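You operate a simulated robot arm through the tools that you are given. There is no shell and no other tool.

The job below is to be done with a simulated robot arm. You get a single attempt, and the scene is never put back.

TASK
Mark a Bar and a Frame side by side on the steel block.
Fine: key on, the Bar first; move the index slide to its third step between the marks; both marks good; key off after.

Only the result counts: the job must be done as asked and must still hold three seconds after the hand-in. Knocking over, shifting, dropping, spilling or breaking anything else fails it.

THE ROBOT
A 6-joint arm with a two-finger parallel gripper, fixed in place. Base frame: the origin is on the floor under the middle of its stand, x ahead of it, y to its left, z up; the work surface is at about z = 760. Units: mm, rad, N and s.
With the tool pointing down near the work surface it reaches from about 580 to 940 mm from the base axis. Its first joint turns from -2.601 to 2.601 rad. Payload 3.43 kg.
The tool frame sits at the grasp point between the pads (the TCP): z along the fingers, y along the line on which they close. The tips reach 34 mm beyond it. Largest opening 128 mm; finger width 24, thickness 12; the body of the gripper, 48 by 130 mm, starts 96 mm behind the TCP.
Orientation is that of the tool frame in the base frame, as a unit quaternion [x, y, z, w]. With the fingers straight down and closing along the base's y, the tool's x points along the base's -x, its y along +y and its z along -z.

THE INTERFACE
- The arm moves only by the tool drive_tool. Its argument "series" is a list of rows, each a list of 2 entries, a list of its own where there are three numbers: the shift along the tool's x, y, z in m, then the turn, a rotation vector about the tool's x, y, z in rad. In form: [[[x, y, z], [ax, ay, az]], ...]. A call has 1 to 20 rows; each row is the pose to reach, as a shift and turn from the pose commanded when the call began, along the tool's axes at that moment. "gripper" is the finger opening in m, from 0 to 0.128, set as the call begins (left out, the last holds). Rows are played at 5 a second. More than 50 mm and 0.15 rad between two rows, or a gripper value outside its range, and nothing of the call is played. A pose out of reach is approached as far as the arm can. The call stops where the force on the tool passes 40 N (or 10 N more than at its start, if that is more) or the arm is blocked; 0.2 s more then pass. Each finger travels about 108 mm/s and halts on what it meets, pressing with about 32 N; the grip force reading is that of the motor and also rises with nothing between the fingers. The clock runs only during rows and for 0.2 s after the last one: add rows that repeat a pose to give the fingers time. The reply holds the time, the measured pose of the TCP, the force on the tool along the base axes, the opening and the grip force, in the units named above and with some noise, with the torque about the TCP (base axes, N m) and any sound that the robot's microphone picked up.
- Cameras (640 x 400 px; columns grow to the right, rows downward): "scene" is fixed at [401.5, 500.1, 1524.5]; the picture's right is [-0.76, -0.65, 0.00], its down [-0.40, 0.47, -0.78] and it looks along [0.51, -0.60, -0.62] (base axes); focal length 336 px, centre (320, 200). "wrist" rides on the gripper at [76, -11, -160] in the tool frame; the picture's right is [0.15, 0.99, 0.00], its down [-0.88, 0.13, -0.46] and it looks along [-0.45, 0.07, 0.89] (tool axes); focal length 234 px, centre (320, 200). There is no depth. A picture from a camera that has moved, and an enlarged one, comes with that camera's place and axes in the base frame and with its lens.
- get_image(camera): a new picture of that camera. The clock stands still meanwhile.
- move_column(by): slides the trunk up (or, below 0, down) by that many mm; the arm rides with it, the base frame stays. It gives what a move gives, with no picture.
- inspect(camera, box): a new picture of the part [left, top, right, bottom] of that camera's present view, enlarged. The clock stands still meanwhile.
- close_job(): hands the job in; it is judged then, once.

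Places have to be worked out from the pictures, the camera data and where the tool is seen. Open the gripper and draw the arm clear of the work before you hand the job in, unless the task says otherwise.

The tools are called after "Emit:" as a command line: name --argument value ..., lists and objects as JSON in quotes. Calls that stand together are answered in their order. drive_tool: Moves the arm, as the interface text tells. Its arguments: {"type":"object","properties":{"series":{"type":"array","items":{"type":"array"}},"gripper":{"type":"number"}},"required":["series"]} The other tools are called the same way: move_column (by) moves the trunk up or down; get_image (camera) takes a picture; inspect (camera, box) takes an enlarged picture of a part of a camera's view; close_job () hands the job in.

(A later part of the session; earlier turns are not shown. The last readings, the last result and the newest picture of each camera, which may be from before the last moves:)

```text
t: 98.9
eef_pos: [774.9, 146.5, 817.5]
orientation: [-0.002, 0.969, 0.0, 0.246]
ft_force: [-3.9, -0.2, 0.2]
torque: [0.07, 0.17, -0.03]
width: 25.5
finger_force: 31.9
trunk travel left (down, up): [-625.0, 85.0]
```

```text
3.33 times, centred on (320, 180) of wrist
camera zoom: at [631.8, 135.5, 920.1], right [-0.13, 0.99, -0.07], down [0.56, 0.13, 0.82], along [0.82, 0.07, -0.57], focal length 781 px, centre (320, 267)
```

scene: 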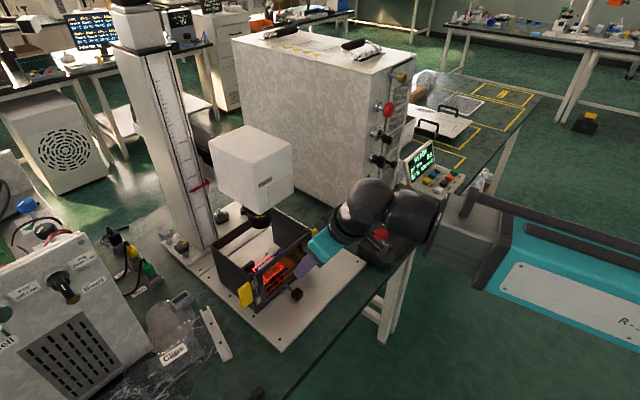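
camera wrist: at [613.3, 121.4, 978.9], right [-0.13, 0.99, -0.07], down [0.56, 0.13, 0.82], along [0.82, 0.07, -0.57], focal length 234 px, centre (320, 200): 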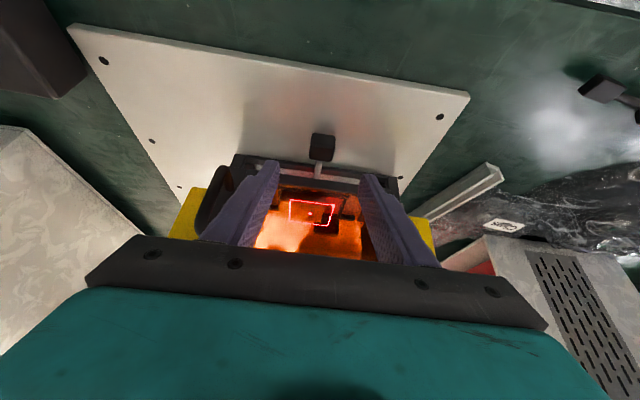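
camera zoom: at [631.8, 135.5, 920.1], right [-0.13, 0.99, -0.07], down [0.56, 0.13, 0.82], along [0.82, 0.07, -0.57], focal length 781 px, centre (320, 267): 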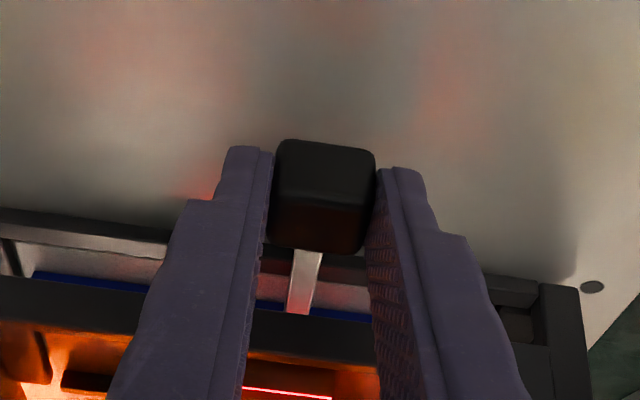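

The block moved with the knob (about 14 mm) without any click. Continuing in +y to find steps or the end.

Emit:
drive_tool --series '[[[0, 0.001, 0], [0, 0, 0]], [[0, 0.002, 0], [0, 0, 0]], [[0, 0.003, 0], [0, 0, 0]], [[0, 0.004, 0], [0, 0, 0]], [[0, 0.005, 0], [0, 0, 0]], [[0, 0.006, 0], [0, 0, 0]], [[0, 0.007, 0], [0, 0, 0]], [[0, 0.008, 0], [0, 0, 0]], [[0, 0.009, 0], [0, 0, 0]], [[0, 0.01, 0], [0, 0, 0]], [[0, 0.011, 0], [0, 0, 0]], [[0, 0.012, 0], [0, 0, 0]]]'

Emit:
inspect --camera "scene" --box '[250, 230, 330, 290]'

```text
t: 101.5
eef_pos: [776.0, 157.7, 816.2]
orientation: [-0.002, 0.969, -0.001, 0.247]
ft_force: [-1.7, 1.7, -0.7]
torque: [0.09, 0.08, -0.05]
width: 25.8
finger_force: 31.3
trunk travel left (down, up): [-625.0, 85.0]
```

```text
6.67 times, centred on (290, 260) of scene
camera zoom: at [401.5, 500.1, 1524.5], right [-0.76, -0.65, 0.0], down [-0.4, 0.47, -0.78], along [0.51, -0.6, -0.62], focal length 2239 px, centre (520, -200)
```

zoom: 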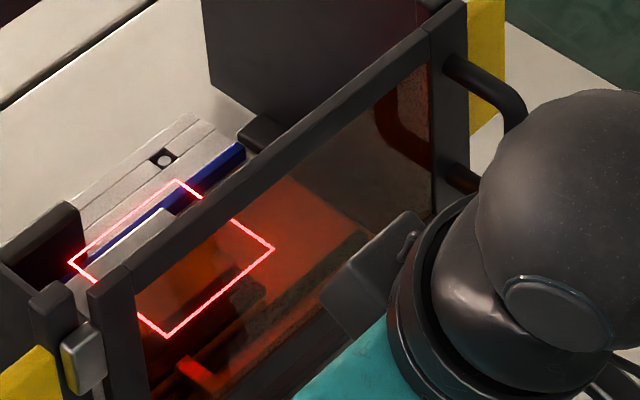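

About 26 mm moved and still no detent or end. I'll continue gently until an end stop is felt.

Emit:
drive_tool --series '[[[0, 0.001, 0], [0, 0, 0]], [[0, 0.002, 0], [0, 0, 0]], [[0, 0.003, 0], [0, 0, 0]], [[0, 0.004, 0], [0, 0, 0]], [[0, 0.005, 0], [0, 0, 0]], [[0, 0.006, 0], [0, 0, 0]], [[0, 0.007, 0], [0, 0, 0]], [[0, 0.008, 0], [0, 0, 0]], [[0, 0.009, 0], [0, 0, 0]], [[0, 0.01, 0], [0, 0, 0]]]'

Emit:
inspect --camera "scene" --box '[250, 230, 330, 290]'

Emit:
get_image --camera "wrist"

```text
t: 103.7
eef_pos: [775.6, 164.9, 816.6]
orientation: [-0.002, 0.969, -0.002, 0.246]
ft_force: [0.2, -27.1, 0.0]
torque: [-0.35, 0.01, -1.12]
width: 25.3
finger_force: 31.9
trunk travel left (down, up): [-625.0, 85.0]
```

```text
6.67 times, centred on (290, 260) of scene
camera zoom: at [401.5, 500.1, 1524.5], right [-0.76, -0.65, 0.0], down [-0.4, 0.47, -0.78], along [0.51, -0.6, -0.62], focal length 2239 px, centre (520, -200)
```

zoom: 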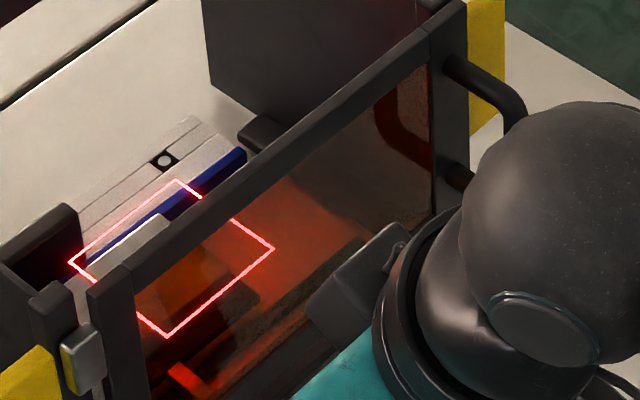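

```text
taken
camera wrist: at [632.1, 154.1, 920.2], right [-0.13, 0.99, -0.07], down [0.56, 0.14, 0.82], along [0.82, 0.07, -0.57], focal length 234 px, centre (320, 200)
```

wrist: 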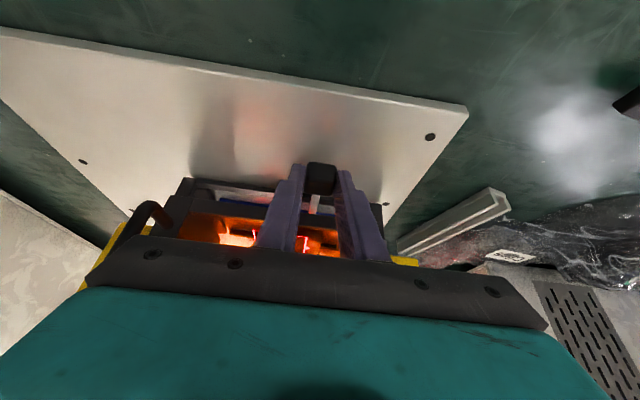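

End stop at about +33 mm from the start (27 N). No clicks, so the steps must be visual; I'll release the knob, back off and look at the slide's bed from above now that it has moved.

Emit:
drive_tool --series '[[[0, -0.003, 0], [0, 0, 0]], [[0, -0.003, 0], [0, 0, 0]]]'

Emit:
drive_tool --series '[[[0, 0, 0], [0, 0, 0]], [[0, 0, 0], [0, 0, 0]], [[0, 0, -0.005], [0, 0, 0]], [[0, 0, -0.02], [0, 0, 0]], [[-0.003, -0.005, -0.045], [0, 0, 0]], [[-0.01, -0.012, -0.075], [0, 0.05, 0]], [[-0.02, -0.02, -0.11], [0, 0.12, 0]], [[-0.035, -0.026, -0.145], [0, 0.2, 0]], [[-0.05, -0.03, -0.175], [0, 0.28, 0]], [[-0.065, -0.034, -0.2], [0, 0.36, 0]], [[-0.075, -0.034, -0.22], [0, 0.43, 0]], [[-0.08, -0.034, -0.23], [0, 0.48, 0]], [[-0.08, -0.034, -0.23], [0, 0.5, 0]]]' --gripper 0.08

Emit:
get_image --camera "wrist"

```text
t: 104.3
eef_pos: [775.3, 165.3, 816.3]
orientation: [-0.002, 0.969, -0.001, 0.246]
ft_force: [-0.4, -17.8, 0.0]
torque: [-0.32, 0.07, -0.88]
width: 25.9
finger_force: 32.1
trunk travel left (down, up): [-625.0, 85.0]
```

```text
t: 107.1
eef_pos: [733.9, 131.3, 1058.6]
orientation: [-0.002, 1.0, -0.001, -0.001]
ft_force: [-1.0, -0.1, 0.0]
torque: [0.02, -0.02, 0.03]
width: 79.8
finger_force: 0.0
trunk travel left (down, up): [-625.0, 85.0]
```

```text
taken
camera wrist: at [658.6, 121.1, 1216.8], right [-0.15, 0.99, 0.0], down [0.88, 0.14, 0.45], along [0.45, 0.07, -0.89], focal length 234 px, centre (320, 200)
```

wrist: 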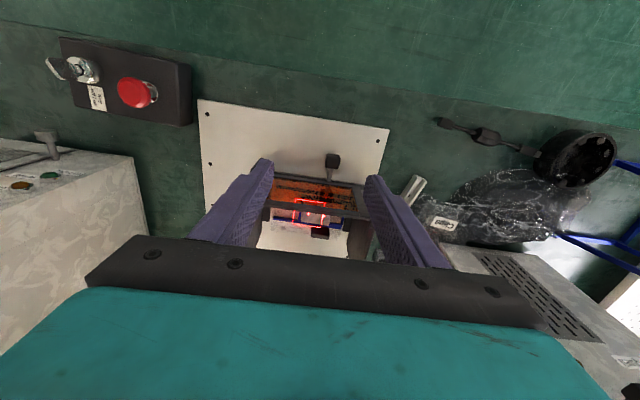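

I'll zoom on the slide in this new position.

Emit:
inspect --camera "wrist" --box '[265, 170, 365, 240]'

Emit:
inspect --camera "scene" --box '[240, 220, 330, 290]'

```text
5.71 times, centred on (315, 205) of wrist
camera zoom: at [658.6, 121.1, 1216.8], right [-0.15, 0.99, 0.0], down [0.88, 0.14, 0.45], along [0.45, 0.07, -0.89], focal length 1338 px, centre (349, 171)
```

zoom: 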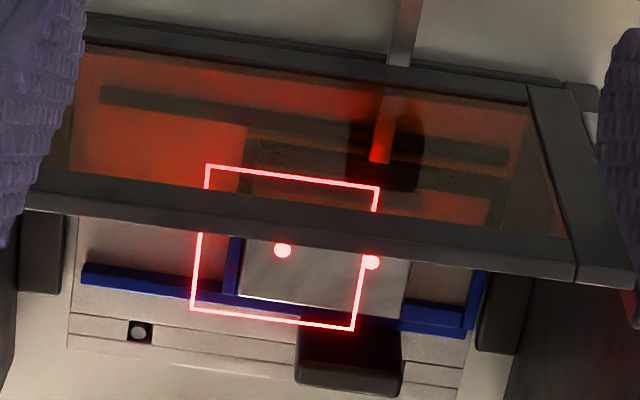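

```text
5.71 times, centred on (285, 255) of scene
camera zoom: at [401.5, 500.1, 1524.5], right [-0.76, -0.65, 0.0], down [-0.4, 0.47, -0.78], along [0.51, -0.6, -0.62], focal length 1919 px, centre (520, -114)
```

zoom: 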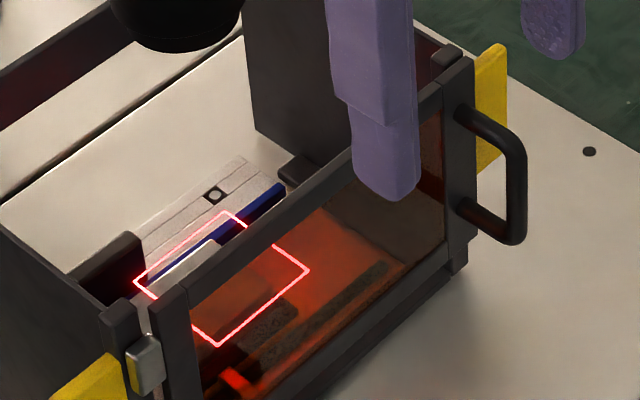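

The slide's end is with the nest flush at the rails' +y end, roughly 29 mm from its start; both dots are now on the block, 30.6 mm apart (so focus ≈ 298). I'll re-grip the knob and map the force while moving to find detents and the other end.

Emit:
drive_tool --series '[[[0.002, 0.003, 0.004], [0, -0.03, 0]], [[0.005, 0.008, 0.014], [0, -0.1, 0]], [[0.008, 0.014, 0.028], [0, -0.18, 0]], [[0.01, 0.02, 0.042], [0, -0.26, 0]], [[0.01, 0.026, 0.056], [0, -0.34, 0]], [[0.01, 0.03, 0.068], [0, -0.42, 0]], [[0.01, 0.032, 0.076], [0, -0.48, 0]], [[0.01, 0.032, 0.078], [0, -0.5, 0]], [[0.01, 0.032, 0.078], [0, -0.5, 0]]]' --gripper 0.07

Emit:
drive_tool --series '[[[0.001, 0, 0.006], [0, 0, 0]], [[0.004, 0, 0.02], [0, 0, 0]], [[0.008, 0, 0.042], [0, 0, 0]], [[0.013, 0, 0.066], [0, 0, 0]], [[0.018, 0, 0.092], [0, 0, 0]], [[0.023, 0, 0.118], [0, 0, 0]], [[0.027, 0, 0.14], [0, 0, 0]], [[0.03, 0, 0.155], [0, 0, 0]], [[0.032, 0, 0.165], [0, 0, 0]], [[0.0325, 0, 0.1688], [0, 0, 0]], [[0.0325, 0, 0.1688], [0, 0, 0]]]'

Emit:
inspect --camera "wrist" --box '[240, 120, 400, 240]'

```text
t: 109.1
eef_pos: [725.1, 163.4, 978.3]
orientation: [-0.002, 0.969, -0.001, 0.246]
ft_force: [1.0, 0.6, 0.4]
torque: [0.02, -0.01, 0.0]
width: 70.3
finger_force: 0.1
trunk travel left (down, up): [-625.0, 85.0]
```

```text
t: 111.5
eef_pos: [778.5, 163.6, 815.6]
orientation: [-0.002, 0.969, -0.001, 0.246]
ft_force: [0.5, -0.1, 0.0]
torque: [0.01, 0.06, 0.0]
width: 70.1
finger_force: 0.1
trunk travel left (down, up): [-625.0, 85.0]
```

```text
3.33 times, centred on (320, 180) of wrist
camera zoom: at [634.9, 152.8, 918.1], right [-0.13, 0.99, -0.07], down [0.56, 0.13, 0.82], along [0.82, 0.07, -0.57], focal length 781 px, centre (320, 267)
```

zoom: 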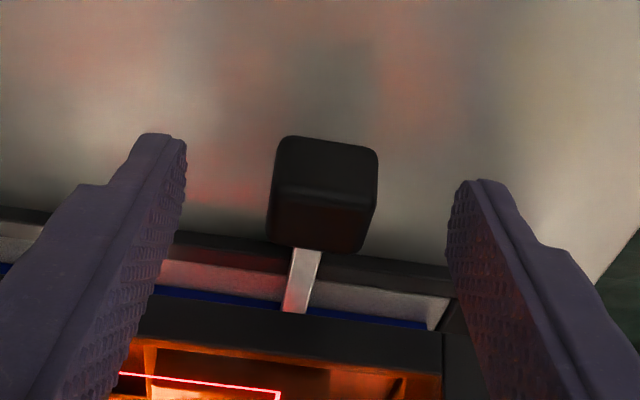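

The knob ended up about 31.5 mm from its start. I'll grip it and move back in -y in a few calls, checking force as I go, to see whether the start position was itself the -y end.

Emit:
drive_tool --series '[[[0, 0, 0], [0, 0, 0]], [[0, 0, 0], [0, 0, 0]], [[0, 0, 0], [0, 0, 0]], [[0, 0, 0], [0, 0, 0]]]' --gripper 0.015

Emit:
drive_tool --series '[[[0, -0.001, 0], [0, 0, 0]], [[0, -0.002, 0], [0, 0, 0]]]'

Emit:
drive_tool --series '[[[0, -0.001, 0], [0, 0, 0]], [[0, -0.002, 0], [0, 0, 0]]]'

Emit:
drive_tool --series '[[[0, -0.001, 0], [0, 0, 0]], [[0, -0.002, 0], [0, 0, 0]]]'

Emit:
drive_tool --series '[[[0, -0.001, 0], [0, 0, 0]], [[0, -0.002, 0], [0, 0, 0]]]'

Emit:
drive_tool --series '[[[0, -0.001, 0], [0, 0, 0]], [[0, -0.002, 0], [0, 0, 0]]]'

Emit:
drive_tool --series '[[[0, -0.001, 0], [0, 0, 0]], [[0, -0.002, 0], [0, 0, 0]]]'

Emit:
drive_tool --series '[[[0, -0.001, 0], [0, 0, 0]], [[0, -0.002, 0], [0, 0, 0]]]'

Emit:
drive_tool --series '[[[0, -0.001, 0], [0, 0, 0]], [[0, -0.002, 0], [0, 0, 0]]]'

```text
t: 112.5
eef_pos: [778.0, 162.7, 815.8]
orientation: [-0.002, 0.969, -0.001, 0.247]
ft_force: [0.8, -1.2, -0.5]
torque: [0.16, -0.03, -0.64]
width: 25.7
finger_force: 32.3
trunk travel left (down, up): [-625.0, 85.0]
```

```text
t: 113.1
eef_pos: [779.8, 161.5, 814.1]
orientation: [-0.002, 0.969, -0.001, 0.246]
ft_force: [0.3, -1.5, 1.0]
torque: [0.01, -0.24, -0.42]
width: 25.2
finger_force: 32.3
trunk travel left (down, up): [-625.0, 85.0]
```

```text
t: 113.7
eef_pos: [778.7, 159.4, 815.5]
orientation: [-0.002, 0.969, -0.001, 0.247]
ft_force: [1.1, 1.5, -0.6]
torque: [0.09, 0.07, -0.09]
width: 25.8
finger_force: 32.4
trunk travel left (down, up): [-625.0, 85.0]
```

```text
t: 114.3
eef_pos: [779.2, 156.6, 814.4]
orientation: [-0.002, 0.969, -0.001, 0.247]
ft_force: [3.3, 0.8, 0.3]
torque: [0.15, 0.52, -0.12]
width: 25.6
finger_force: 31.9
trunk travel left (down, up): [-625.0, 85.0]
```

```text
t: 114.9
eef_pos: [779.1, 155.8, 815.6]
orientation: [-0.002, 0.969, -0.002, 0.247]
ft_force: [2.9, 0.6, -0.1]
torque: [0.13, -0.02, -0.23]
width: 25.7
finger_force: 32.0
trunk travel left (down, up): [-625.0, 85.0]
```

```text
t: 115.5
eef_pos: [778.2, 151.6, 814.7]
orientation: [-0.003, 0.969, -0.001, 0.246]
ft_force: [2.6, 0.3, -0.4]
torque: [0.1, -0.34, -0.06]
width: 25.5
finger_force: 31.8
trunk travel left (down, up): [-625.0, 85.0]
```

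```text
t: 116.1
eef_pos: [779.4, 150.7, 815.2]
orientation: [-0.002, 0.969, 0.0, 0.247]
ft_force: [2.7, 0.9, -0.1]
torque: [0.05, -0.26, -0.17]
width: 25.6
finger_force: 32.1
trunk travel left (down, up): [-625.0, 85.0]
```

```text
t: 116.7
eef_pos: [778.5, 147.5, 815.2]
orientation: [-0.002, 0.969, 0.0, 0.247]
ft_force: [1.2, 0.3, 1.4]
torque: [0.04, 0.33, -0.13]
width: 25.7
finger_force: 31.8
trunk travel left (down, up): [-625.0, 85.0]
```

```text
t: 117.3
eef_pos: [776.8, 148.2, 814.5]
orientation: [-0.002, 0.969, 0.0, 0.246]
ft_force: [0.8, 1.0, -0.3]
torque: [0.1, -0.08, -0.2]
width: 25.6
finger_force: 32.1
trunk travel left (down, up): [-625.0, 85.0]
```

Smooth with no detents. I'll continue back toward the start position and beyond carefully.

Emit:
drive_tool --series '[[[0, -0.002, 0], [0, 0, 0]], [[0, -0.004, 0], [0, 0, 0]], [[0, -0.006, 0], [0, 0, 0]], [[0, -0.008, 0], [0, 0, 0]], [[0, -0.01, 0], [0, 0, 0]], [[0, -0.012, 0], [0, 0, 0]]]'

Emit:
drive_tool --series '[[[0, -0.001, 0], [0, 0, 0]], [[0, -0.002, 0], [0, 0, 0]], [[0, -0.003, 0], [0, 0, 0]]]'

Emit:
drive_tool --series '[[[0, -0.001, 0], [0, 0, 0]], [[0, -0.002, 0], [0, 0, 0]], [[0, -0.003, 0], [0, 0, 0]]]'

Emit:
drive_tool --series '[[[0, -0.001, 0], [0, 0, 0]], [[0, -0.002, 0], [0, 0, 0]], [[0, -0.003, 0], [0, 0, 0]], [[0, -0.004, 0], [0, 0, 0]]]'

```text
t: 118.7
eef_pos: [778.1, 134.0, 814.8]
orientation: [-0.003, 0.969, 0.0, 0.246]
ft_force: [4.5, -1.3, 0.5]
torque: [0.07, -0.35, -0.13]
width: 25.7
finger_force: 32.3
trunk travel left (down, up): [-625.0, 85.0]
```

```text
t: 119.5
eef_pos: [778.1, 131.9, 816.1]
orientation: [-0.001, 0.969, -0.002, 0.246]
ft_force: [3.0, 0.8, 0.3]
torque: [0.13, -0.32, 0.02]
width: 25.6
finger_force: 31.5
trunk travel left (down, up): [-625.0, 85.0]
```

```text
t: 120.3
eef_pos: [778.5, 129.3, 814.5]
orientation: [-0.002, 0.969, -0.002, 0.246]
ft_force: [2.7, 0.9, 0.2]
torque: [0.13, 0.37, -0.16]
width: 25.6
finger_force: 32.1
trunk travel left (down, up): [-625.0, 85.0]
```

```text
t: 121.3
eef_pos: [778.2, 123.5, 814.7]
orientation: [-0.002, 0.969, -0.001, 0.247]
ft_force: [-0.5, 0.8, -0.9]
torque: [0.13, -0.21, -0.16]
width: 25.5
finger_force: 32.2
trunk travel left (down, up): [-625.0, 85.0]
```

The slide passes its start position without a stop. I'll keep going in -y to find that end.

Emit:
drive_tool --series '[[[0, -0.002, 0], [0, 0, 0]], [[0, -0.004, 0], [0, 0, 0]], [[0, -0.006, 0], [0, 0, 0]], [[0, -0.008, 0], [0, 0, 0]]]'

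Emit:
drive_tool --series '[[[0, -0.001, 0], [0, 0, 0]], [[0, -0.002, 0], [0, 0, 0]], [[0, -0.003, 0], [0, 0, 0]], [[0, -0.004, 0], [0, 0, 0]], [[0, -0.005, 0], [0, 0, 0]], [[0, -0.006, 0], [0, 0, 0]]]'

Emit:
drive_tool --series '[[[0, -0.001, 0], [0, 0, 0]], [[0, -0.002, 0], [0, 0, 0]], [[0, -0.003, 0], [0, 0, 0]], [[0, -0.004, 0], [0, 0, 0]], [[0, -0.005, 0], [0, 0, 0]], [[0, -0.006, 0], [0, 0, 0]]]'

Emit:
drive_tool --series '[[[0, -0.001, 0], [0, 0, 0]], [[0, -0.002, 0], [0, 0, 0]], [[0, -0.003, 0], [0, 0, 0]], [[0, -0.004, 0], [0, 0, 0]], [[0, -0.005, 0], [0, 0, 0]], [[0, -0.006, 0], [0, 0, 0]]]'

```text
t: 122.3
eef_pos: [778.3, 116.7, 815.4]
orientation: [-0.002, 0.969, -0.001, 0.246]
ft_force: [-4.0, 0.3, 1.2]
torque: [0.07, 0.13, 0.09]
width: 25.8
finger_force: 31.5
trunk travel left (down, up): [-625.0, 85.0]
```

```text
t: 123.7
eef_pos: [778.9, 112.1, 815.3]
orientation: [-0.003, 0.969, -0.001, 0.246]
ft_force: [-2.3, -0.9, 0.5]
torque: [0.1, 0.33, -0.07]
width: 25.8
finger_force: 32.2
trunk travel left (down, up): [-625.0, 85.0]
```

```text
t: 125.1
eef_pos: [779.3, 104.7, 814.6]
orientation: [-0.003, 0.969, 0.0, 0.246]
ft_force: [-1.5, 2.9, -0.2]
torque: [0.07, 0.4, 0.15]
width: 25.6
finger_force: 31.6
trunk travel left (down, up): [-625.0, 85.0]
```

```text
t: 126.5
eef_pos: [778.7, 100.4, 815.0]
orientation: [-0.003, 0.969, 0.0, 0.246]
ft_force: [1.5, 17.8, -0.9]
torque: [0.24, 0.08, 0.83]
width: 25.7
finger_force: 32.4
trunk travel left (down, up): [-625.0, 85.0]
```

The -y end is at about y≈101, so the slide ranges ±31 mm about its start. I'll look at the slide now at this end for revealed step marks.

Emit:
drive_tool --series '[[[0, 0.002, 0], [0, 0, 0]], [[0, 0.002, 0], [0, 0, 0]]]'

Emit:
inspect --camera "scene" --box '[240, 220, 330, 290]'

Emit:
inspect --camera "wrist" --box '[260, 160, 460, 260]'

Emit:
inspect --camera "scene" --box '[255, 255, 305, 310]'

```text
t: 127.1
eef_pos: [778.1, 99.9, 815.7]
orientation: [-0.003, 0.969, 0.0, 0.246]
ft_force: [1.3, 9.2, -0.1]
torque: [0.2, -0.22, 0.59]
width: 25.5
finger_force: 32.3
trunk travel left (down, up): [-625.0, 85.0]
```

```text
5.71 times, centred on (285, 255) of scene
camera zoom: at [401.5, 500.1, 1524.5], right [-0.76, -0.65, 0.0], down [-0.4, 0.47, -0.78], along [0.51, -0.6, -0.62], focal length 1919 px, centre (520, -114)
```

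zoom: 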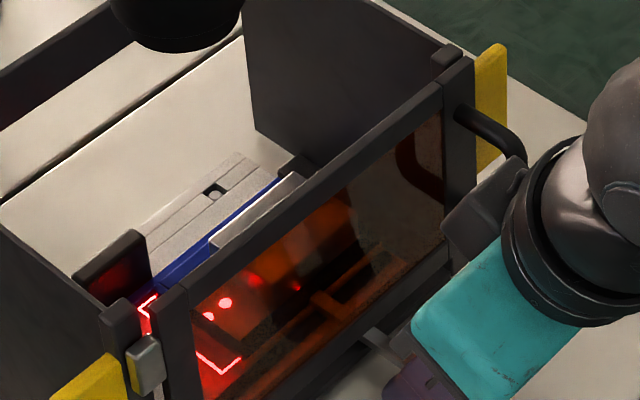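

```text
3.20 times, centred on (360, 210) of wrist
camera zoom: at [634.7, 90.3, 918.4], right [-0.13, 0.99, -0.07], down [0.56, 0.14, 0.82], along [0.82, 0.07, -0.57], focal length 749 px, centre (192, 168)
```

zoom: 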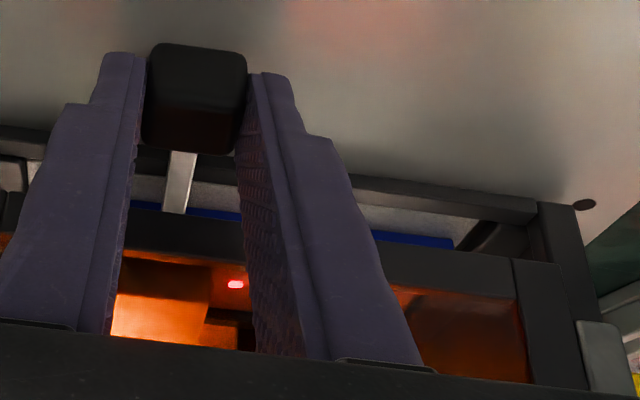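

```text
7.27 times, centred on (280, 282) of scene
camera zoom: at [401.5, 500.1, 1524.5], right [-0.76, -0.65, 0.0], down [-0.4, 0.47, -0.78], along [0.51, -0.6, -0.62], focal length 2442 px, centre (611, -400)
```

zoom: 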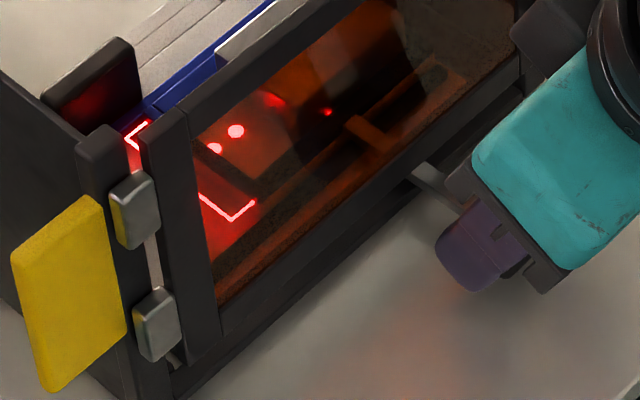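

The black square with the white disc looks different now. I'll zoom in on it.

Emit:
inspect --camera "scene" --box '[250, 240, 290, 265]'

Emit:
get_image --camera "scene"

```text
16.00 times, centred on (270, 252) of scene
camera zoom: at [401.5, 500.1, 1524.5], right [-0.76, -0.65, 0.0], down [-0.4, 0.47, -0.78], along [0.51, -0.6, -0.62], focal length 5373 px, centre (1120, -640)
```

zoom: 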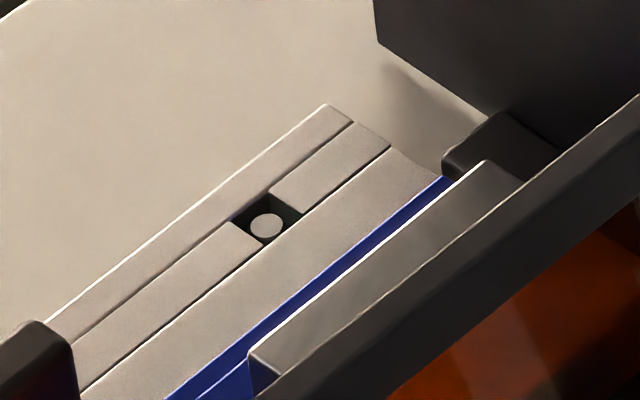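

```text
taken
```

scene: 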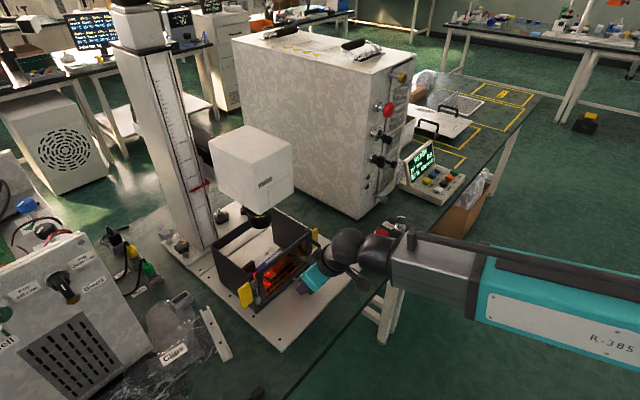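

It is just a bolt in a T-slot bed. I'll zoom closely on the sill and rod area for step graduations.

Emit:
inspect --camera "wrist" --box '[240, 190, 340, 240]'

Emit:
inspect --camera "wrist" --box '[360, 200, 460, 260]'

Emit:
inspect --camera "wrist" --box '[200, 190, 260, 240]'

Emit:
inspect --camera "scene" --box '[265, 275, 315, 305]'

```text
6.40 times, centred on (290, 215) of wrist
camera zoom: at [634.7, 90.3, 918.4], right [-0.13, 0.99, -0.07], down [0.56, 0.14, 0.82], along [0.82, 0.07, -0.57], focal length 1499 px, centre (512, 104)
```

zoom: 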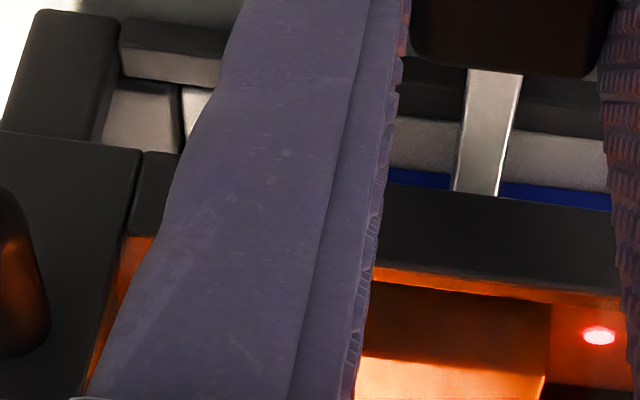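

```text
6.40 times, centred on (410, 230) of wrist
camera zoom: at [634.7, 90.3, 918.4], right [-0.13, 0.99, -0.07], down [0.56, 0.14, 0.82], along [0.82, 0.07, -0.57], focal length 1499 px, centre (-256, 8)
```

zoom: 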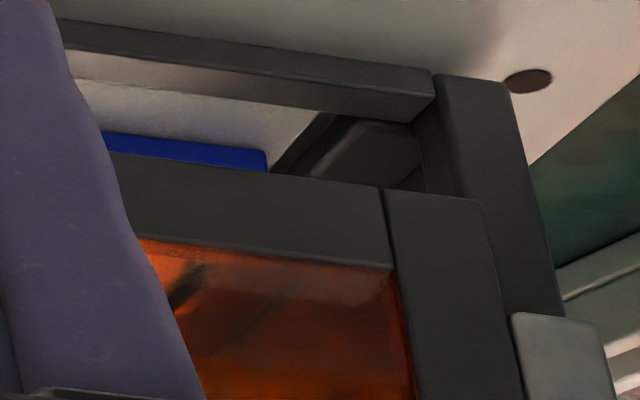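

```text
8.00 times, centred on (230, 215) of wrist
camera zoom: at [634.7, 90.3, 918.4], right [-0.13, 0.99, -0.07], down [0.56, 0.14, 0.82], along [0.82, 0.07, -0.57], focal length 1873 px, centre (1040, 80)
```

zoom: 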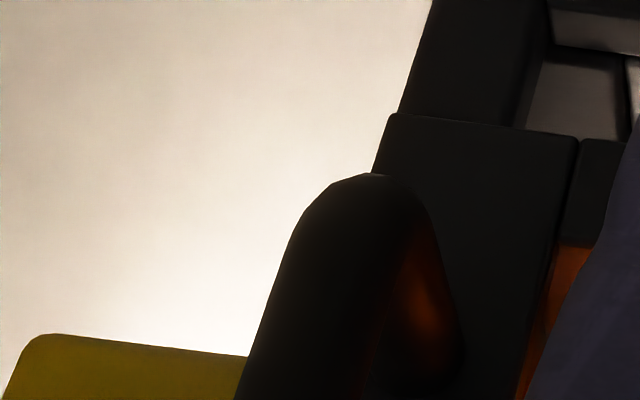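

```text
12.80 times, centred on (290, 290) of scene
camera zoom: at [401.5, 500.1, 1524.5], right [-0.76, -0.65, 0.0], down [-0.4, 0.47, -0.78], along [0.51, -0.6, -0.62], focal length 4298 px, centre (704, -952)
```

zoom: 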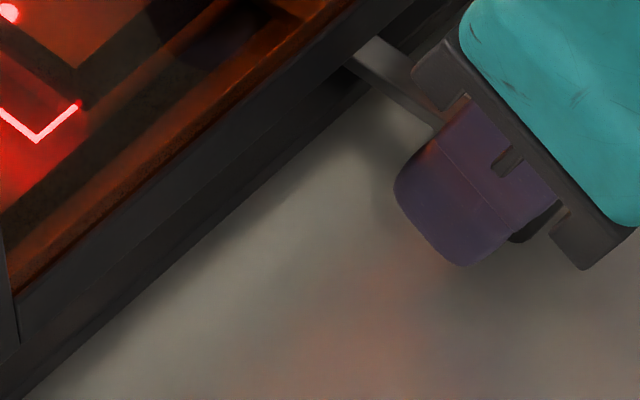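

No graduations anywhere. I'll test for soft detents: move 7 mm off this end, release, and see whether the knob drifts to a preferred position.

Emit:
drive_tool --series '[[[0, 0.002, 0], [0, 0, 0]], [[0, 0.004, 0], [0, 0, 0]], [[0, 0.006, 0], [0, 0, 0]], [[0, 0.008, 0], [0, 0, 0]], [[0, 0.008, 0], [0, 0, 0]]]'

Emit:
inspect --camera "wrist" --box '[240, 120, 400, 240]'

Emit:
drive_tool --series '[[[0, 0, 0], [0, 0, 0]], [[0, 0, 0], [0, 0, 0]], [[0, 0, 0], [0, 0, 0]], [[0, 0, 0], [0, 0, 0]], [[0, 0, 0], [0, 0, 0]]]' --gripper 0.06

Emit:
inspect --camera "wrist" --box '[240, 120, 400, 240]'

```text
t: 128.3
eef_pos: [777.5, 109.5, 815.1]
orientation: [-0.002, 0.969, -0.001, 0.245]
ft_force: [-2.0, -2.1, -0.6]
torque: [0.13, 0.2, 0.14]
width: 25.4
finger_force: 31.9
trunk travel left (down, up): [-625.0, 85.0]
```

```text
3.33 times, centred on (320, 180) of wrist
camera zoom: at [634.4, 98.0, 918.8], right [-0.13, 0.99, -0.07], down [0.56, 0.13, 0.82], along [0.82, 0.07, -0.57], focal length 781 px, centre (320, 267)
```

zoom: 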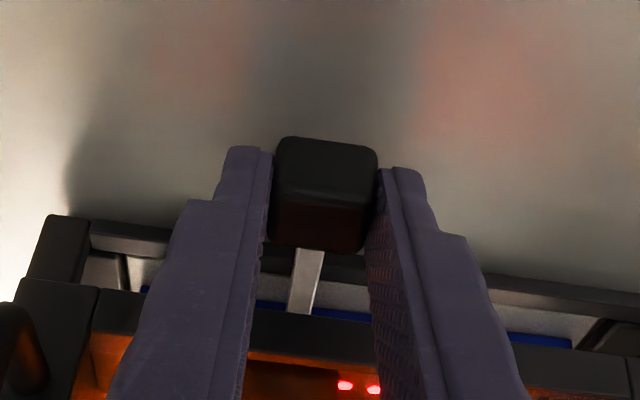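

```text
t: 129.5
eef_pos: [778.5, 108.3, 815.8]
orientation: [-0.002, 0.969, -0.001, 0.245]
ft_force: [-0.5, -0.2, 0.4]
torque: [0.01, -0.03, -0.01]
width: 60.1
finger_force: 0.0
trunk travel left (down, up): [-625.0, 85.0]
```

```text
3.33 times, centred on (320, 180) of wrist
camera zoom: at [634.3, 97.9, 919.2], right [-0.13, 0.99, -0.07], down [0.56, 0.13, 0.82], along [0.82, 0.07, -0.57], focal length 781 px, centre (320, 267)
```

zoom: 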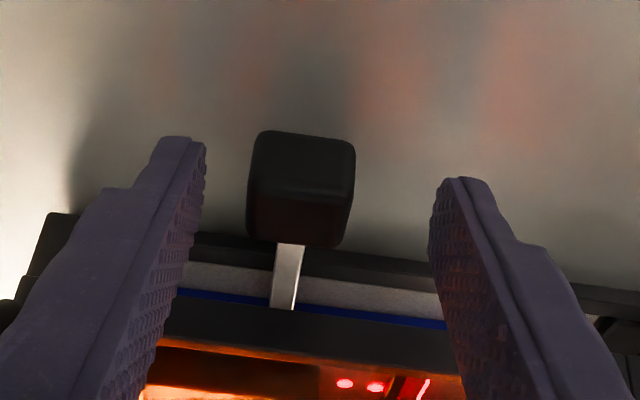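

On release the knob sprang back about 6 mm to the -y end (≈-30 relative to start), so there are soft detents. I'll probe another point: move to about -20 and release.

Emit:
drive_tool --series '[[[0, 0, 0], [0, 0, 0]], [[0, 0, 0], [0, 0, 0]], [[0, 0, 0], [0, 0, 0]], [[0, 0.002, 0], [0, 0, 0]], [[0, 0.004, 0], [0, 0, 0]], [[0, 0.004, 0], [0, 0, 0]]]' --gripper 0.015

Emit:
drive_tool --series '[[[0, 0, 0], [0, 0, 0]], [[0, 0, 0], [0, 0, 0]], [[0, 0, 0], [0, 0, 0]], [[0, 0, 0], [0, 0, 0]], [[0, 0, 0], [0, 0, 0]]]' --gripper 0.06

Emit:
inspect --camera "wrist" --box '[240, 120, 400, 240]'

```text
t: 130.9
eef_pos: [778.7, 113.0, 816.3]
orientation: [-0.002, 0.969, -0.001, 0.247]
ft_force: [0.6, 0.3, 4.3]
torque: [-0.01, 0.34, 0.1]
width: 25.5
finger_force: 31.5
trunk travel left (down, up): [-625.0, 85.0]
```

```text
t: 132.1
eef_pos: [777.9, 112.8, 816.2]
orientation: [-0.002, 0.969, -0.002, 0.247]
ft_force: [0.8, -0.6, -0.8]
torque: [-0.02, -0.02, -0.01]
width: 60.3
finger_force: 0.0
trunk travel left (down, up): [-625.0, 85.0]
```

```text
3.33 times, centred on (320, 180) of wrist
camera zoom: at [634.2, 102.2, 918.7], right [-0.13, 0.99, -0.07], down [0.56, 0.13, 0.82], along [0.82, 0.07, -0.57], focal length 781 px, centre (320, 267)
```

zoom: 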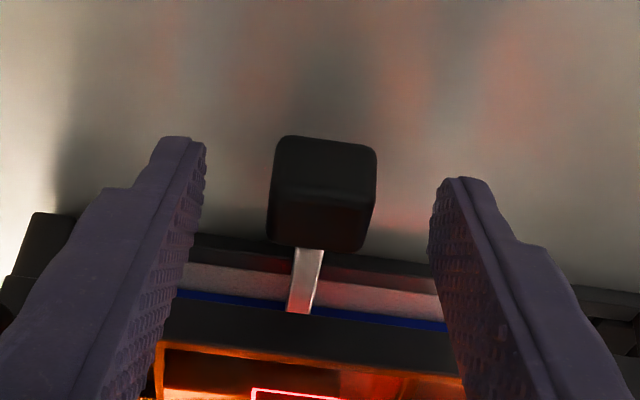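

It stayed at about -19 when released there. I'll chain several release tests in +4 mm increments to map where the knob settles.

Emit:
drive_tool --series '[[[0, 0, 0], [0, 0, 0]], [[0, 0, 0], [0, 0, 0]], [[0, 0.002, 0], [0, 0, 0]], [[0, 0.004, 0], [0, 0, 0]], [[0, 0.004, 0], [0, 0, 0]]]' --gripper 0.015

Emit:
drive_tool --series '[[[0, 0, 0], [0, 0, 0]], [[0, 0, 0], [0, 0, 0]], [[0, 0, 0], [0, 0, 0]], [[0, 0, 0], [0, 0, 0]], [[0, 0, 0], [0, 0, 0]]]' --gripper 0.06

Emit:
inspect --camera "wrist" --box '[240, 120, 400, 240]'

Emit:
drive_tool --series '[[[0, 0, 0], [0, 0, 0]], [[0, 0, 0], [0, 0, 0]], [[0, 0.002, 0], [0, 0, 0]], [[0, 0.004, 0], [0, 0, 0]], [[0, 0.004, 0], [0, 0, 0]]]' --gripper 0.015

Emit:
drive_tool --series '[[[0, 0, 0], [0, 0, 0]], [[0, 0, 0], [0, 0, 0]], [[0, 0, 0], [0, 0, 0]], [[0, 0, 0], [0, 0, 0]], [[0, 0, 0], [0, 0, 0]]]' --gripper 0.06

Emit:
inspect --camera "wrist" --box '[240, 120, 400, 240]'

Emit:
drive_tool --series '[[[0, 0, 0], [0, 0, 0]], [[0, 0, 0], [0, 0, 0]], [[0, 0.002, 0], [0, 0, 0]], [[0, 0.004, 0], [0, 0, 0]], [[0, 0.004, 0], [0, 0, 0]]]' --gripper 0.015

Emit:
drive_tool --series '[[[0, 0, 0], [0, 0, 0]], [[0, 0, 0], [0, 0, 0]], [[0, 0, 0], [0, 0, 0]], [[0, 0, 0], [0, 0, 0]], [[0, 0, 0], [0, 0, 0]]]' --gripper 0.06

Emit:
inspect --camera "wrist" --box '[240, 120, 400, 240]'

```text
t: 133.3
eef_pos: [777.7, 117.7, 815.2]
orientation: [-0.003, 0.969, -0.001, 0.246]
ft_force: [2.4, 0.4, 3.5]
torque: [0.02, 0.37, 0.12]
width: 25.4
finger_force: 32.4
trunk travel left (down, up): [-625.0, 85.0]
```

```text
t: 134.5
eef_pos: [778.4, 117.5, 815.3]
orientation: [-0.002, 0.969, -0.001, 0.247]
ft_force: [0.3, 0.7, 0.0]
torque: [-0.03, -0.03, -0.01]
width: 60.3
finger_force: 0.2
trunk travel left (down, up): [-625.0, 85.0]
```

```text
3.33 times, centred on (320, 180) of wrist
camera zoom: at [633.9, 106.3, 918.5], right [-0.13, 0.99, -0.07], down [0.56, 0.13, 0.82], along [0.82, 0.07, -0.57], focal length 781 px, centre (320, 267)
```

zoom: 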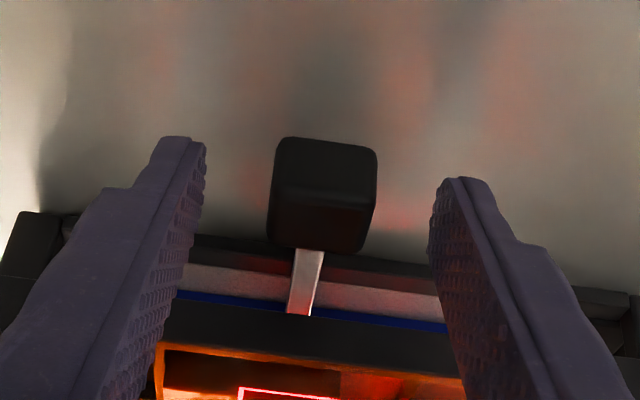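

```text
t: 135.7
eef_pos: [777.8, 122.6, 815.2]
orientation: [-0.003, 0.969, -0.001, 0.246]
ft_force: [-0.2, 1.1, -0.2]
torque: [0.06, -0.21, 0.14]
width: 25.7
finger_force: 32.2
trunk travel left (down, up): [-625.0, 85.0]
```

```text
t: 136.9
eef_pos: [778.3, 121.0, 815.5]
orientation: [-0.002, 0.969, -0.001, 0.247]
ft_force: [0.2, -0.4, -0.2]
torque: [0.02, -0.02, 0.06]
width: 59.9
finger_force: 0.1
trunk travel left (down, up): [-625.0, 85.0]
```

```text
3.33 times, centred on (320, 180) of wrist
camera zoom: at [633.9, 110.6, 918.7], right [-0.13, 0.99, -0.07], down [0.56, 0.13, 0.82], along [0.82, 0.07, -0.57], focal length 781 px, centre (320, 267)
```

zoom: 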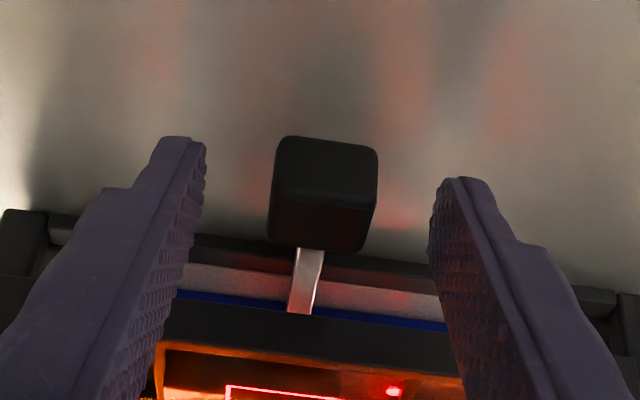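

```text
t: 138.1
eef_pos: [777.4, 125.1, 815.6]
orientation: [-0.002, 0.969, -0.001, 0.246]
ft_force: [2.9, 0.6, 0.7]
torque: [0.02, 0.36, 0.14]
width: 25.8
finger_force: 32.0
trunk travel left (down, up): [-625.0, 85.0]
```

```text
t: 139.3
eef_pos: [777.4, 125.0, 815.8]
orientation: [-0.001, 0.969, -0.002, 0.246]
ft_force: [-0.2, 0.3, 0.3]
torque: [-0.02, 0.04, 0.0]
width: 60.0
finger_force: 0.0
trunk travel left (down, up): [-625.0, 85.0]
```

```text
3.33 times, centred on (320, 180) of wrist
camera zoom: at [633.6, 114.5, 918.6], right [-0.13, 0.99, -0.07], down [0.56, 0.13, 0.82], along [0.82, 0.07, -0.57], focal length 781 px, centre (320, 267)
```

zoom: 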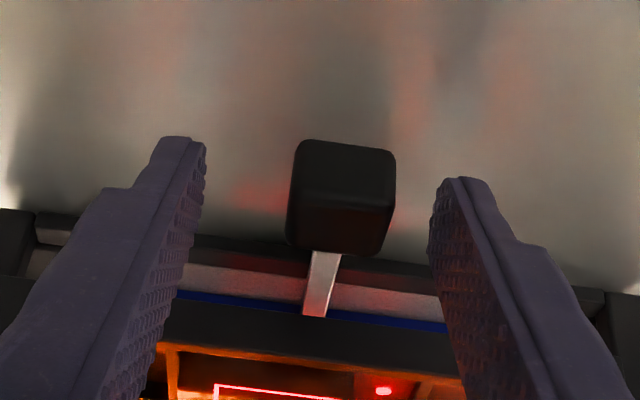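

Settling pattern: released at -23 it went to about -29, at -19/-15/-11 it stayed, at -7 it went toward 0. So detents look 30 mm apart (-30, 0, +30). I'll verify on the + side with the same test.

Emit:
drive_tool --series '[[[0, 0, 0], [0, 0, 0]], [[0, 0, 0], [0, 0, 0]], [[0, 0.003, 0], [0, 0, 0]], [[0, 0.006, 0], [0, 0, 0]], [[0, 0.009, 0], [0, 0, 0]], [[0, 0.012, 0], [0, 0, 0]], [[0, 0.015, 0], [0, 0, 0]], [[0, 0.015, 0], [0, 0, 0]]]' --gripper 0.015

Emit:
drive_tool --series '[[[0, 0, 0], [0, 0, 0]], [[0, 0, 0], [0, 0, 0]], [[0, 0, 0], [0, 0, 0]], [[0, 0, 0], [0, 0, 0]], [[0, 0, 0], [0, 0, 0]]]' --gripper 0.06

Emit:
inspect --camera "wrist" --box '[240, 120, 400, 240]'

Emit:
drive_tool --series '[[[0, 0, 0], [0, 0, 0]], [[0, 0, 0], [0, 0, 0]], [[0, 0.002, 0], [0, 0, 0]], [[0, 0.004, 0], [0, 0, 0]], [[0, 0.004, 0], [0, 0, 0]]]' --gripper 0.015

Emit:
drive_tool --series '[[[0, 0, 0], [0, 0, 0]], [[0, 0, 0], [0, 0, 0]], [[0, 0, 0], [0, 0, 0]], [[0, 0, 0], [0, 0, 0]], [[0, 0, 0], [0, 0, 0]]]' --gripper 0.06

Emit:
inspect --camera "wrist" --box '[240, 120, 400, 240]'

Emit:
drive_tool --series '[[[0, 0, 0], [0, 0, 0]], [[0, 0, 0], [0, 0, 0]], [[0, 0.002, 0], [0, 0, 0]], [[0, 0.004, 0], [0, 0, 0]], [[0, 0.004, 0], [0, 0, 0]]]' --gripper 0.015

Emit:
drive_tool --series '[[[0, 0, 0], [0, 0, 0]], [[0, 0, 0], [0, 0, 0]], [[0, 0, 0], [0, 0, 0]], [[0, 0, 0], [0, 0, 0]], [[0, 0, 0], [0, 0, 0]]]' --gripper 0.06

Emit:
inspect --camera "wrist" --box '[240, 120, 400, 240]'

```text
t: 141.1
eef_pos: [777.9, 140.0, 814.1]
orientation: [-0.002, 0.969, -0.001, 0.246]
ft_force: [-4.9, -0.3, -0.5]
torque: [0.1, -0.08, 0.17]
width: 25.7
finger_force: 32.5
trunk travel left (down, up): [-625.0, 85.0]
```

```text
t: 142.3
eef_pos: [777.6, 140.0, 815.3]
orientation: [-0.002, 0.969, -0.001, 0.246]
ft_force: [0.5, 0.4, 0.1]
torque: [-0.04, 0.02, 0.01]
width: 60.2
finger_force: 0.1
trunk travel left (down, up): [-625.0, 85.0]
```

```text
3.33 times, centred on (320, 180) of wrist
camera zoom: at [634.1, 129.1, 918.6], right [-0.13, 0.99, -0.07], down [0.56, 0.13, 0.82], along [0.82, 0.07, -0.57], focal length 781 px, centre (320, 267)
```

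zoom: 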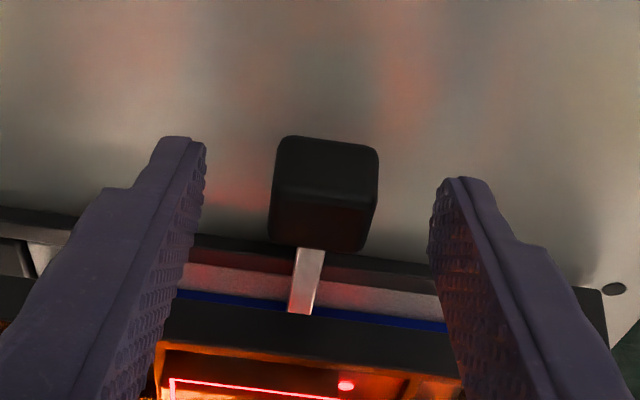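

```text
t: 143.5
eef_pos: [778.7, 144.7, 815.6]
orientation: [-0.002, 0.969, -0.001, 0.246]
ft_force: [-2.0, 0.0, 0.2]
torque: [0.04, -0.21, 0.12]
width: 25.6
finger_force: 31.9
trunk travel left (down, up): [-625.0, 85.0]
```

```text
t: 144.7
eef_pos: [778.7, 143.8, 816.3]
orientation: [-0.002, 0.969, -0.001, 0.246]
ft_force: [0.1, 0.7, -0.3]
torque: [0.02, 0.01, -0.01]
width: 59.8
finger_force: 0.0
trunk travel left (down, up): [-625.0, 85.0]
```

```text
3.33 times, centred on (320, 180) of wrist
camera zoom: at [634.1, 133.5, 918.7], right [-0.13, 0.99, -0.07], down [0.56, 0.13, 0.82], along [0.82, 0.07, -0.57], focal length 781 px, centre (320, 267)
```

zoom: 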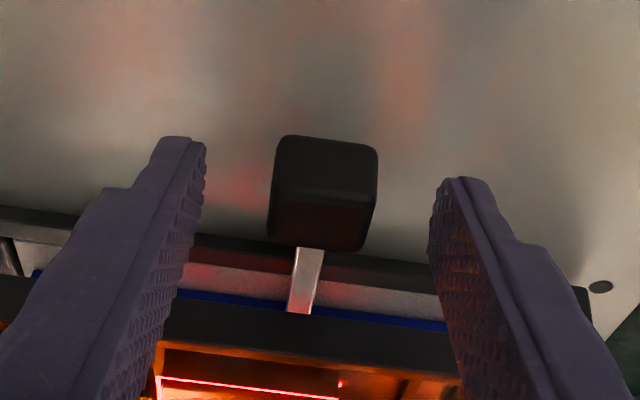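

```text
t: 145.9
eef_pos: [778.3, 149.0, 816.3]
orientation: [-0.002, 0.969, -0.001, 0.247]
ft_force: [4.7, -0.9, 3.3]
torque: [0.02, 0.31, 0.03]
width: 25.6
finger_force: 32.0
trunk travel left (down, up): [-625.0, 85.0]
```

```text
t: 147.1
eef_pos: [777.1, 148.0, 815.6]
orientation: [-0.001, 0.969, -0.002, 0.247]
ft_force: [-0.1, 0.3, 0.9]
torque: [-0.02, -0.06, -0.01]
width: 60.2
finger_force: 0.0
trunk travel left (down, up): [-625.0, 85.0]
```

```text
3.33 times, centred on (320, 180) of wrist
camera zoom: at [633.5, 137.5, 918.5], right [-0.13, 0.99, -0.07], down [0.56, 0.13, 0.82], along [0.82, 0.07, -0.57], focal length 781 px, centre (320, 267)
```

zoom: 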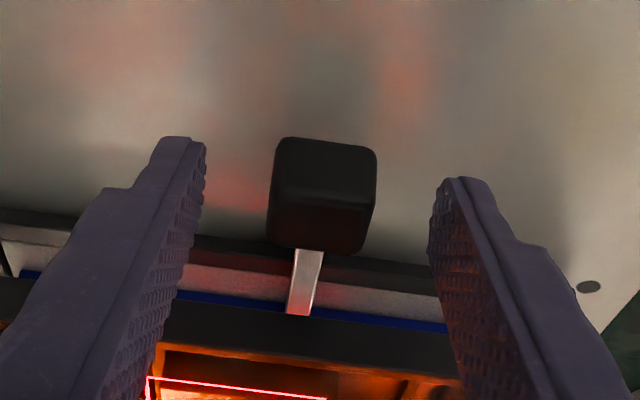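

Releases at +8, +12 and +16 stayed put. I'll continue: +20, +24, +28.

Emit:
drive_tool --series '[[[0, 0, 0], [0, 0, 0]], [[0, 0, 0], [0, 0, 0]], [[0, 0.002, 0], [0, 0, 0]], [[0, 0.004, 0], [0, 0, 0]], [[0, 0.004, 0], [0, 0, 0]]]' --gripper 0.015

Emit:
drive_tool --series '[[[0, 0, 0], [0, 0, 0]], [[0, 0, 0], [0, 0, 0]], [[0, 0, 0], [0, 0, 0]], [[0, 0, 0], [0, 0, 0]], [[0, 0, 0], [0, 0, 0]]]' --gripper 0.06

Emit:
inspect --camera "wrist" --box '[240, 120, 400, 240]'

Emit:
drive_tool --series '[[[0, 0, 0], [0, 0, 0]], [[0, 0, 0], [0, 0, 0]], [[0, 0.002, 0], [0, 0, 0]], [[0, 0.004, 0], [0, 0, 0]], [[0, 0.004, 0], [0, 0, 0]]]' --gripper 0.015

Emit:
drive_tool --series '[[[0, 0, 0], [0, 0, 0]], [[0, 0, 0], [0, 0, 0]], [[0, 0, 0], [0, 0, 0]], [[0, 0, 0], [0, 0, 0]], [[0, 0, 0], [0, 0, 0]]]' --gripper 0.06

Emit:
inspect --camera "wrist" --box '[240, 120, 400, 240]'

```text
t: 148.3
eef_pos: [777.3, 153.1, 814.7]
orientation: [-0.002, 0.969, -0.001, 0.246]
ft_force: [-0.1, 0.7, 3.1]
torque: [0.05, 0.33, 0.09]
width: 25.6
finger_force: 31.9
trunk travel left (down, up): [-625.0, 85.0]
```

```text
t: 149.5
eef_pos: [777.9, 152.7, 814.7]
orientation: [-0.002, 0.969, -0.001, 0.246]
ft_force: [-0.1, 0.5, -0.7]
torque: [0.0, 0.03, -0.01]
width: 60.0
finger_force: 0.0
trunk travel left (down, up): [-625.0, 85.0]
```

```text
3.33 times, centred on (320, 180) of wrist
camera zoom: at [633.5, 141.5, 918.2], right [-0.13, 0.99, -0.07], down [0.56, 0.13, 0.82], along [0.82, 0.07, -0.57], focal length 781 px, centre (320, 267)
```

zoom: 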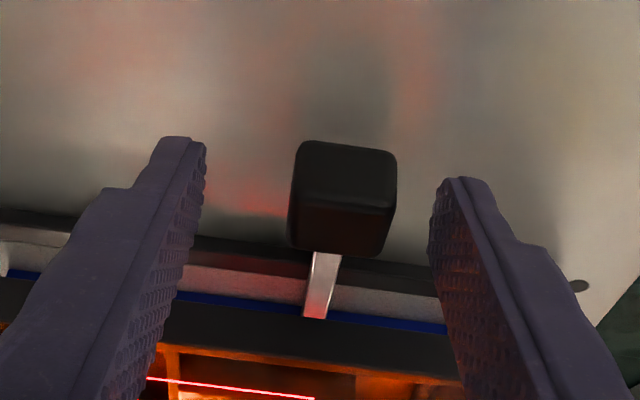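

```text
t: 150.7
eef_pos: [777.3, 156.3, 815.4]
orientation: [-0.002, 0.969, -0.002, 0.246]
ft_force: [2.3, 0.5, 0.0]
torque: [0.06, -0.23, 0.08]
width: 25.9
finger_force: 31.8
trunk travel left (down, up): [-625.0, 85.0]
```

```text
t: 151.9
eef_pos: [776.7, 155.6, 815.2]
orientation: [-0.002, 0.969, -0.001, 0.247]
ft_force: [0.3, -0.1, -0.3]
torque: [-0.02, -0.01, -0.02]
width: 60.0
finger_force: 0.1
trunk travel left (down, up): [-625.0, 85.0]
```

```text
3.33 times, centred on (320, 180) of wrist
camera zoom: at [633.2, 145.6, 918.4], right [-0.13, 0.99, -0.07], down [0.56, 0.13, 0.82], along [0.82, 0.07, -0.57], focal length 781 px, centre (320, 267)
```

zoom: 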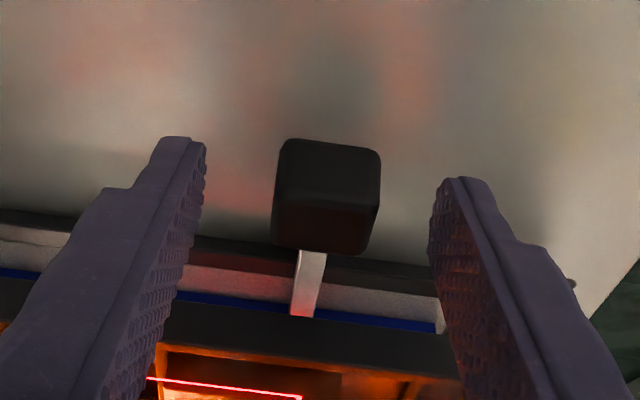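

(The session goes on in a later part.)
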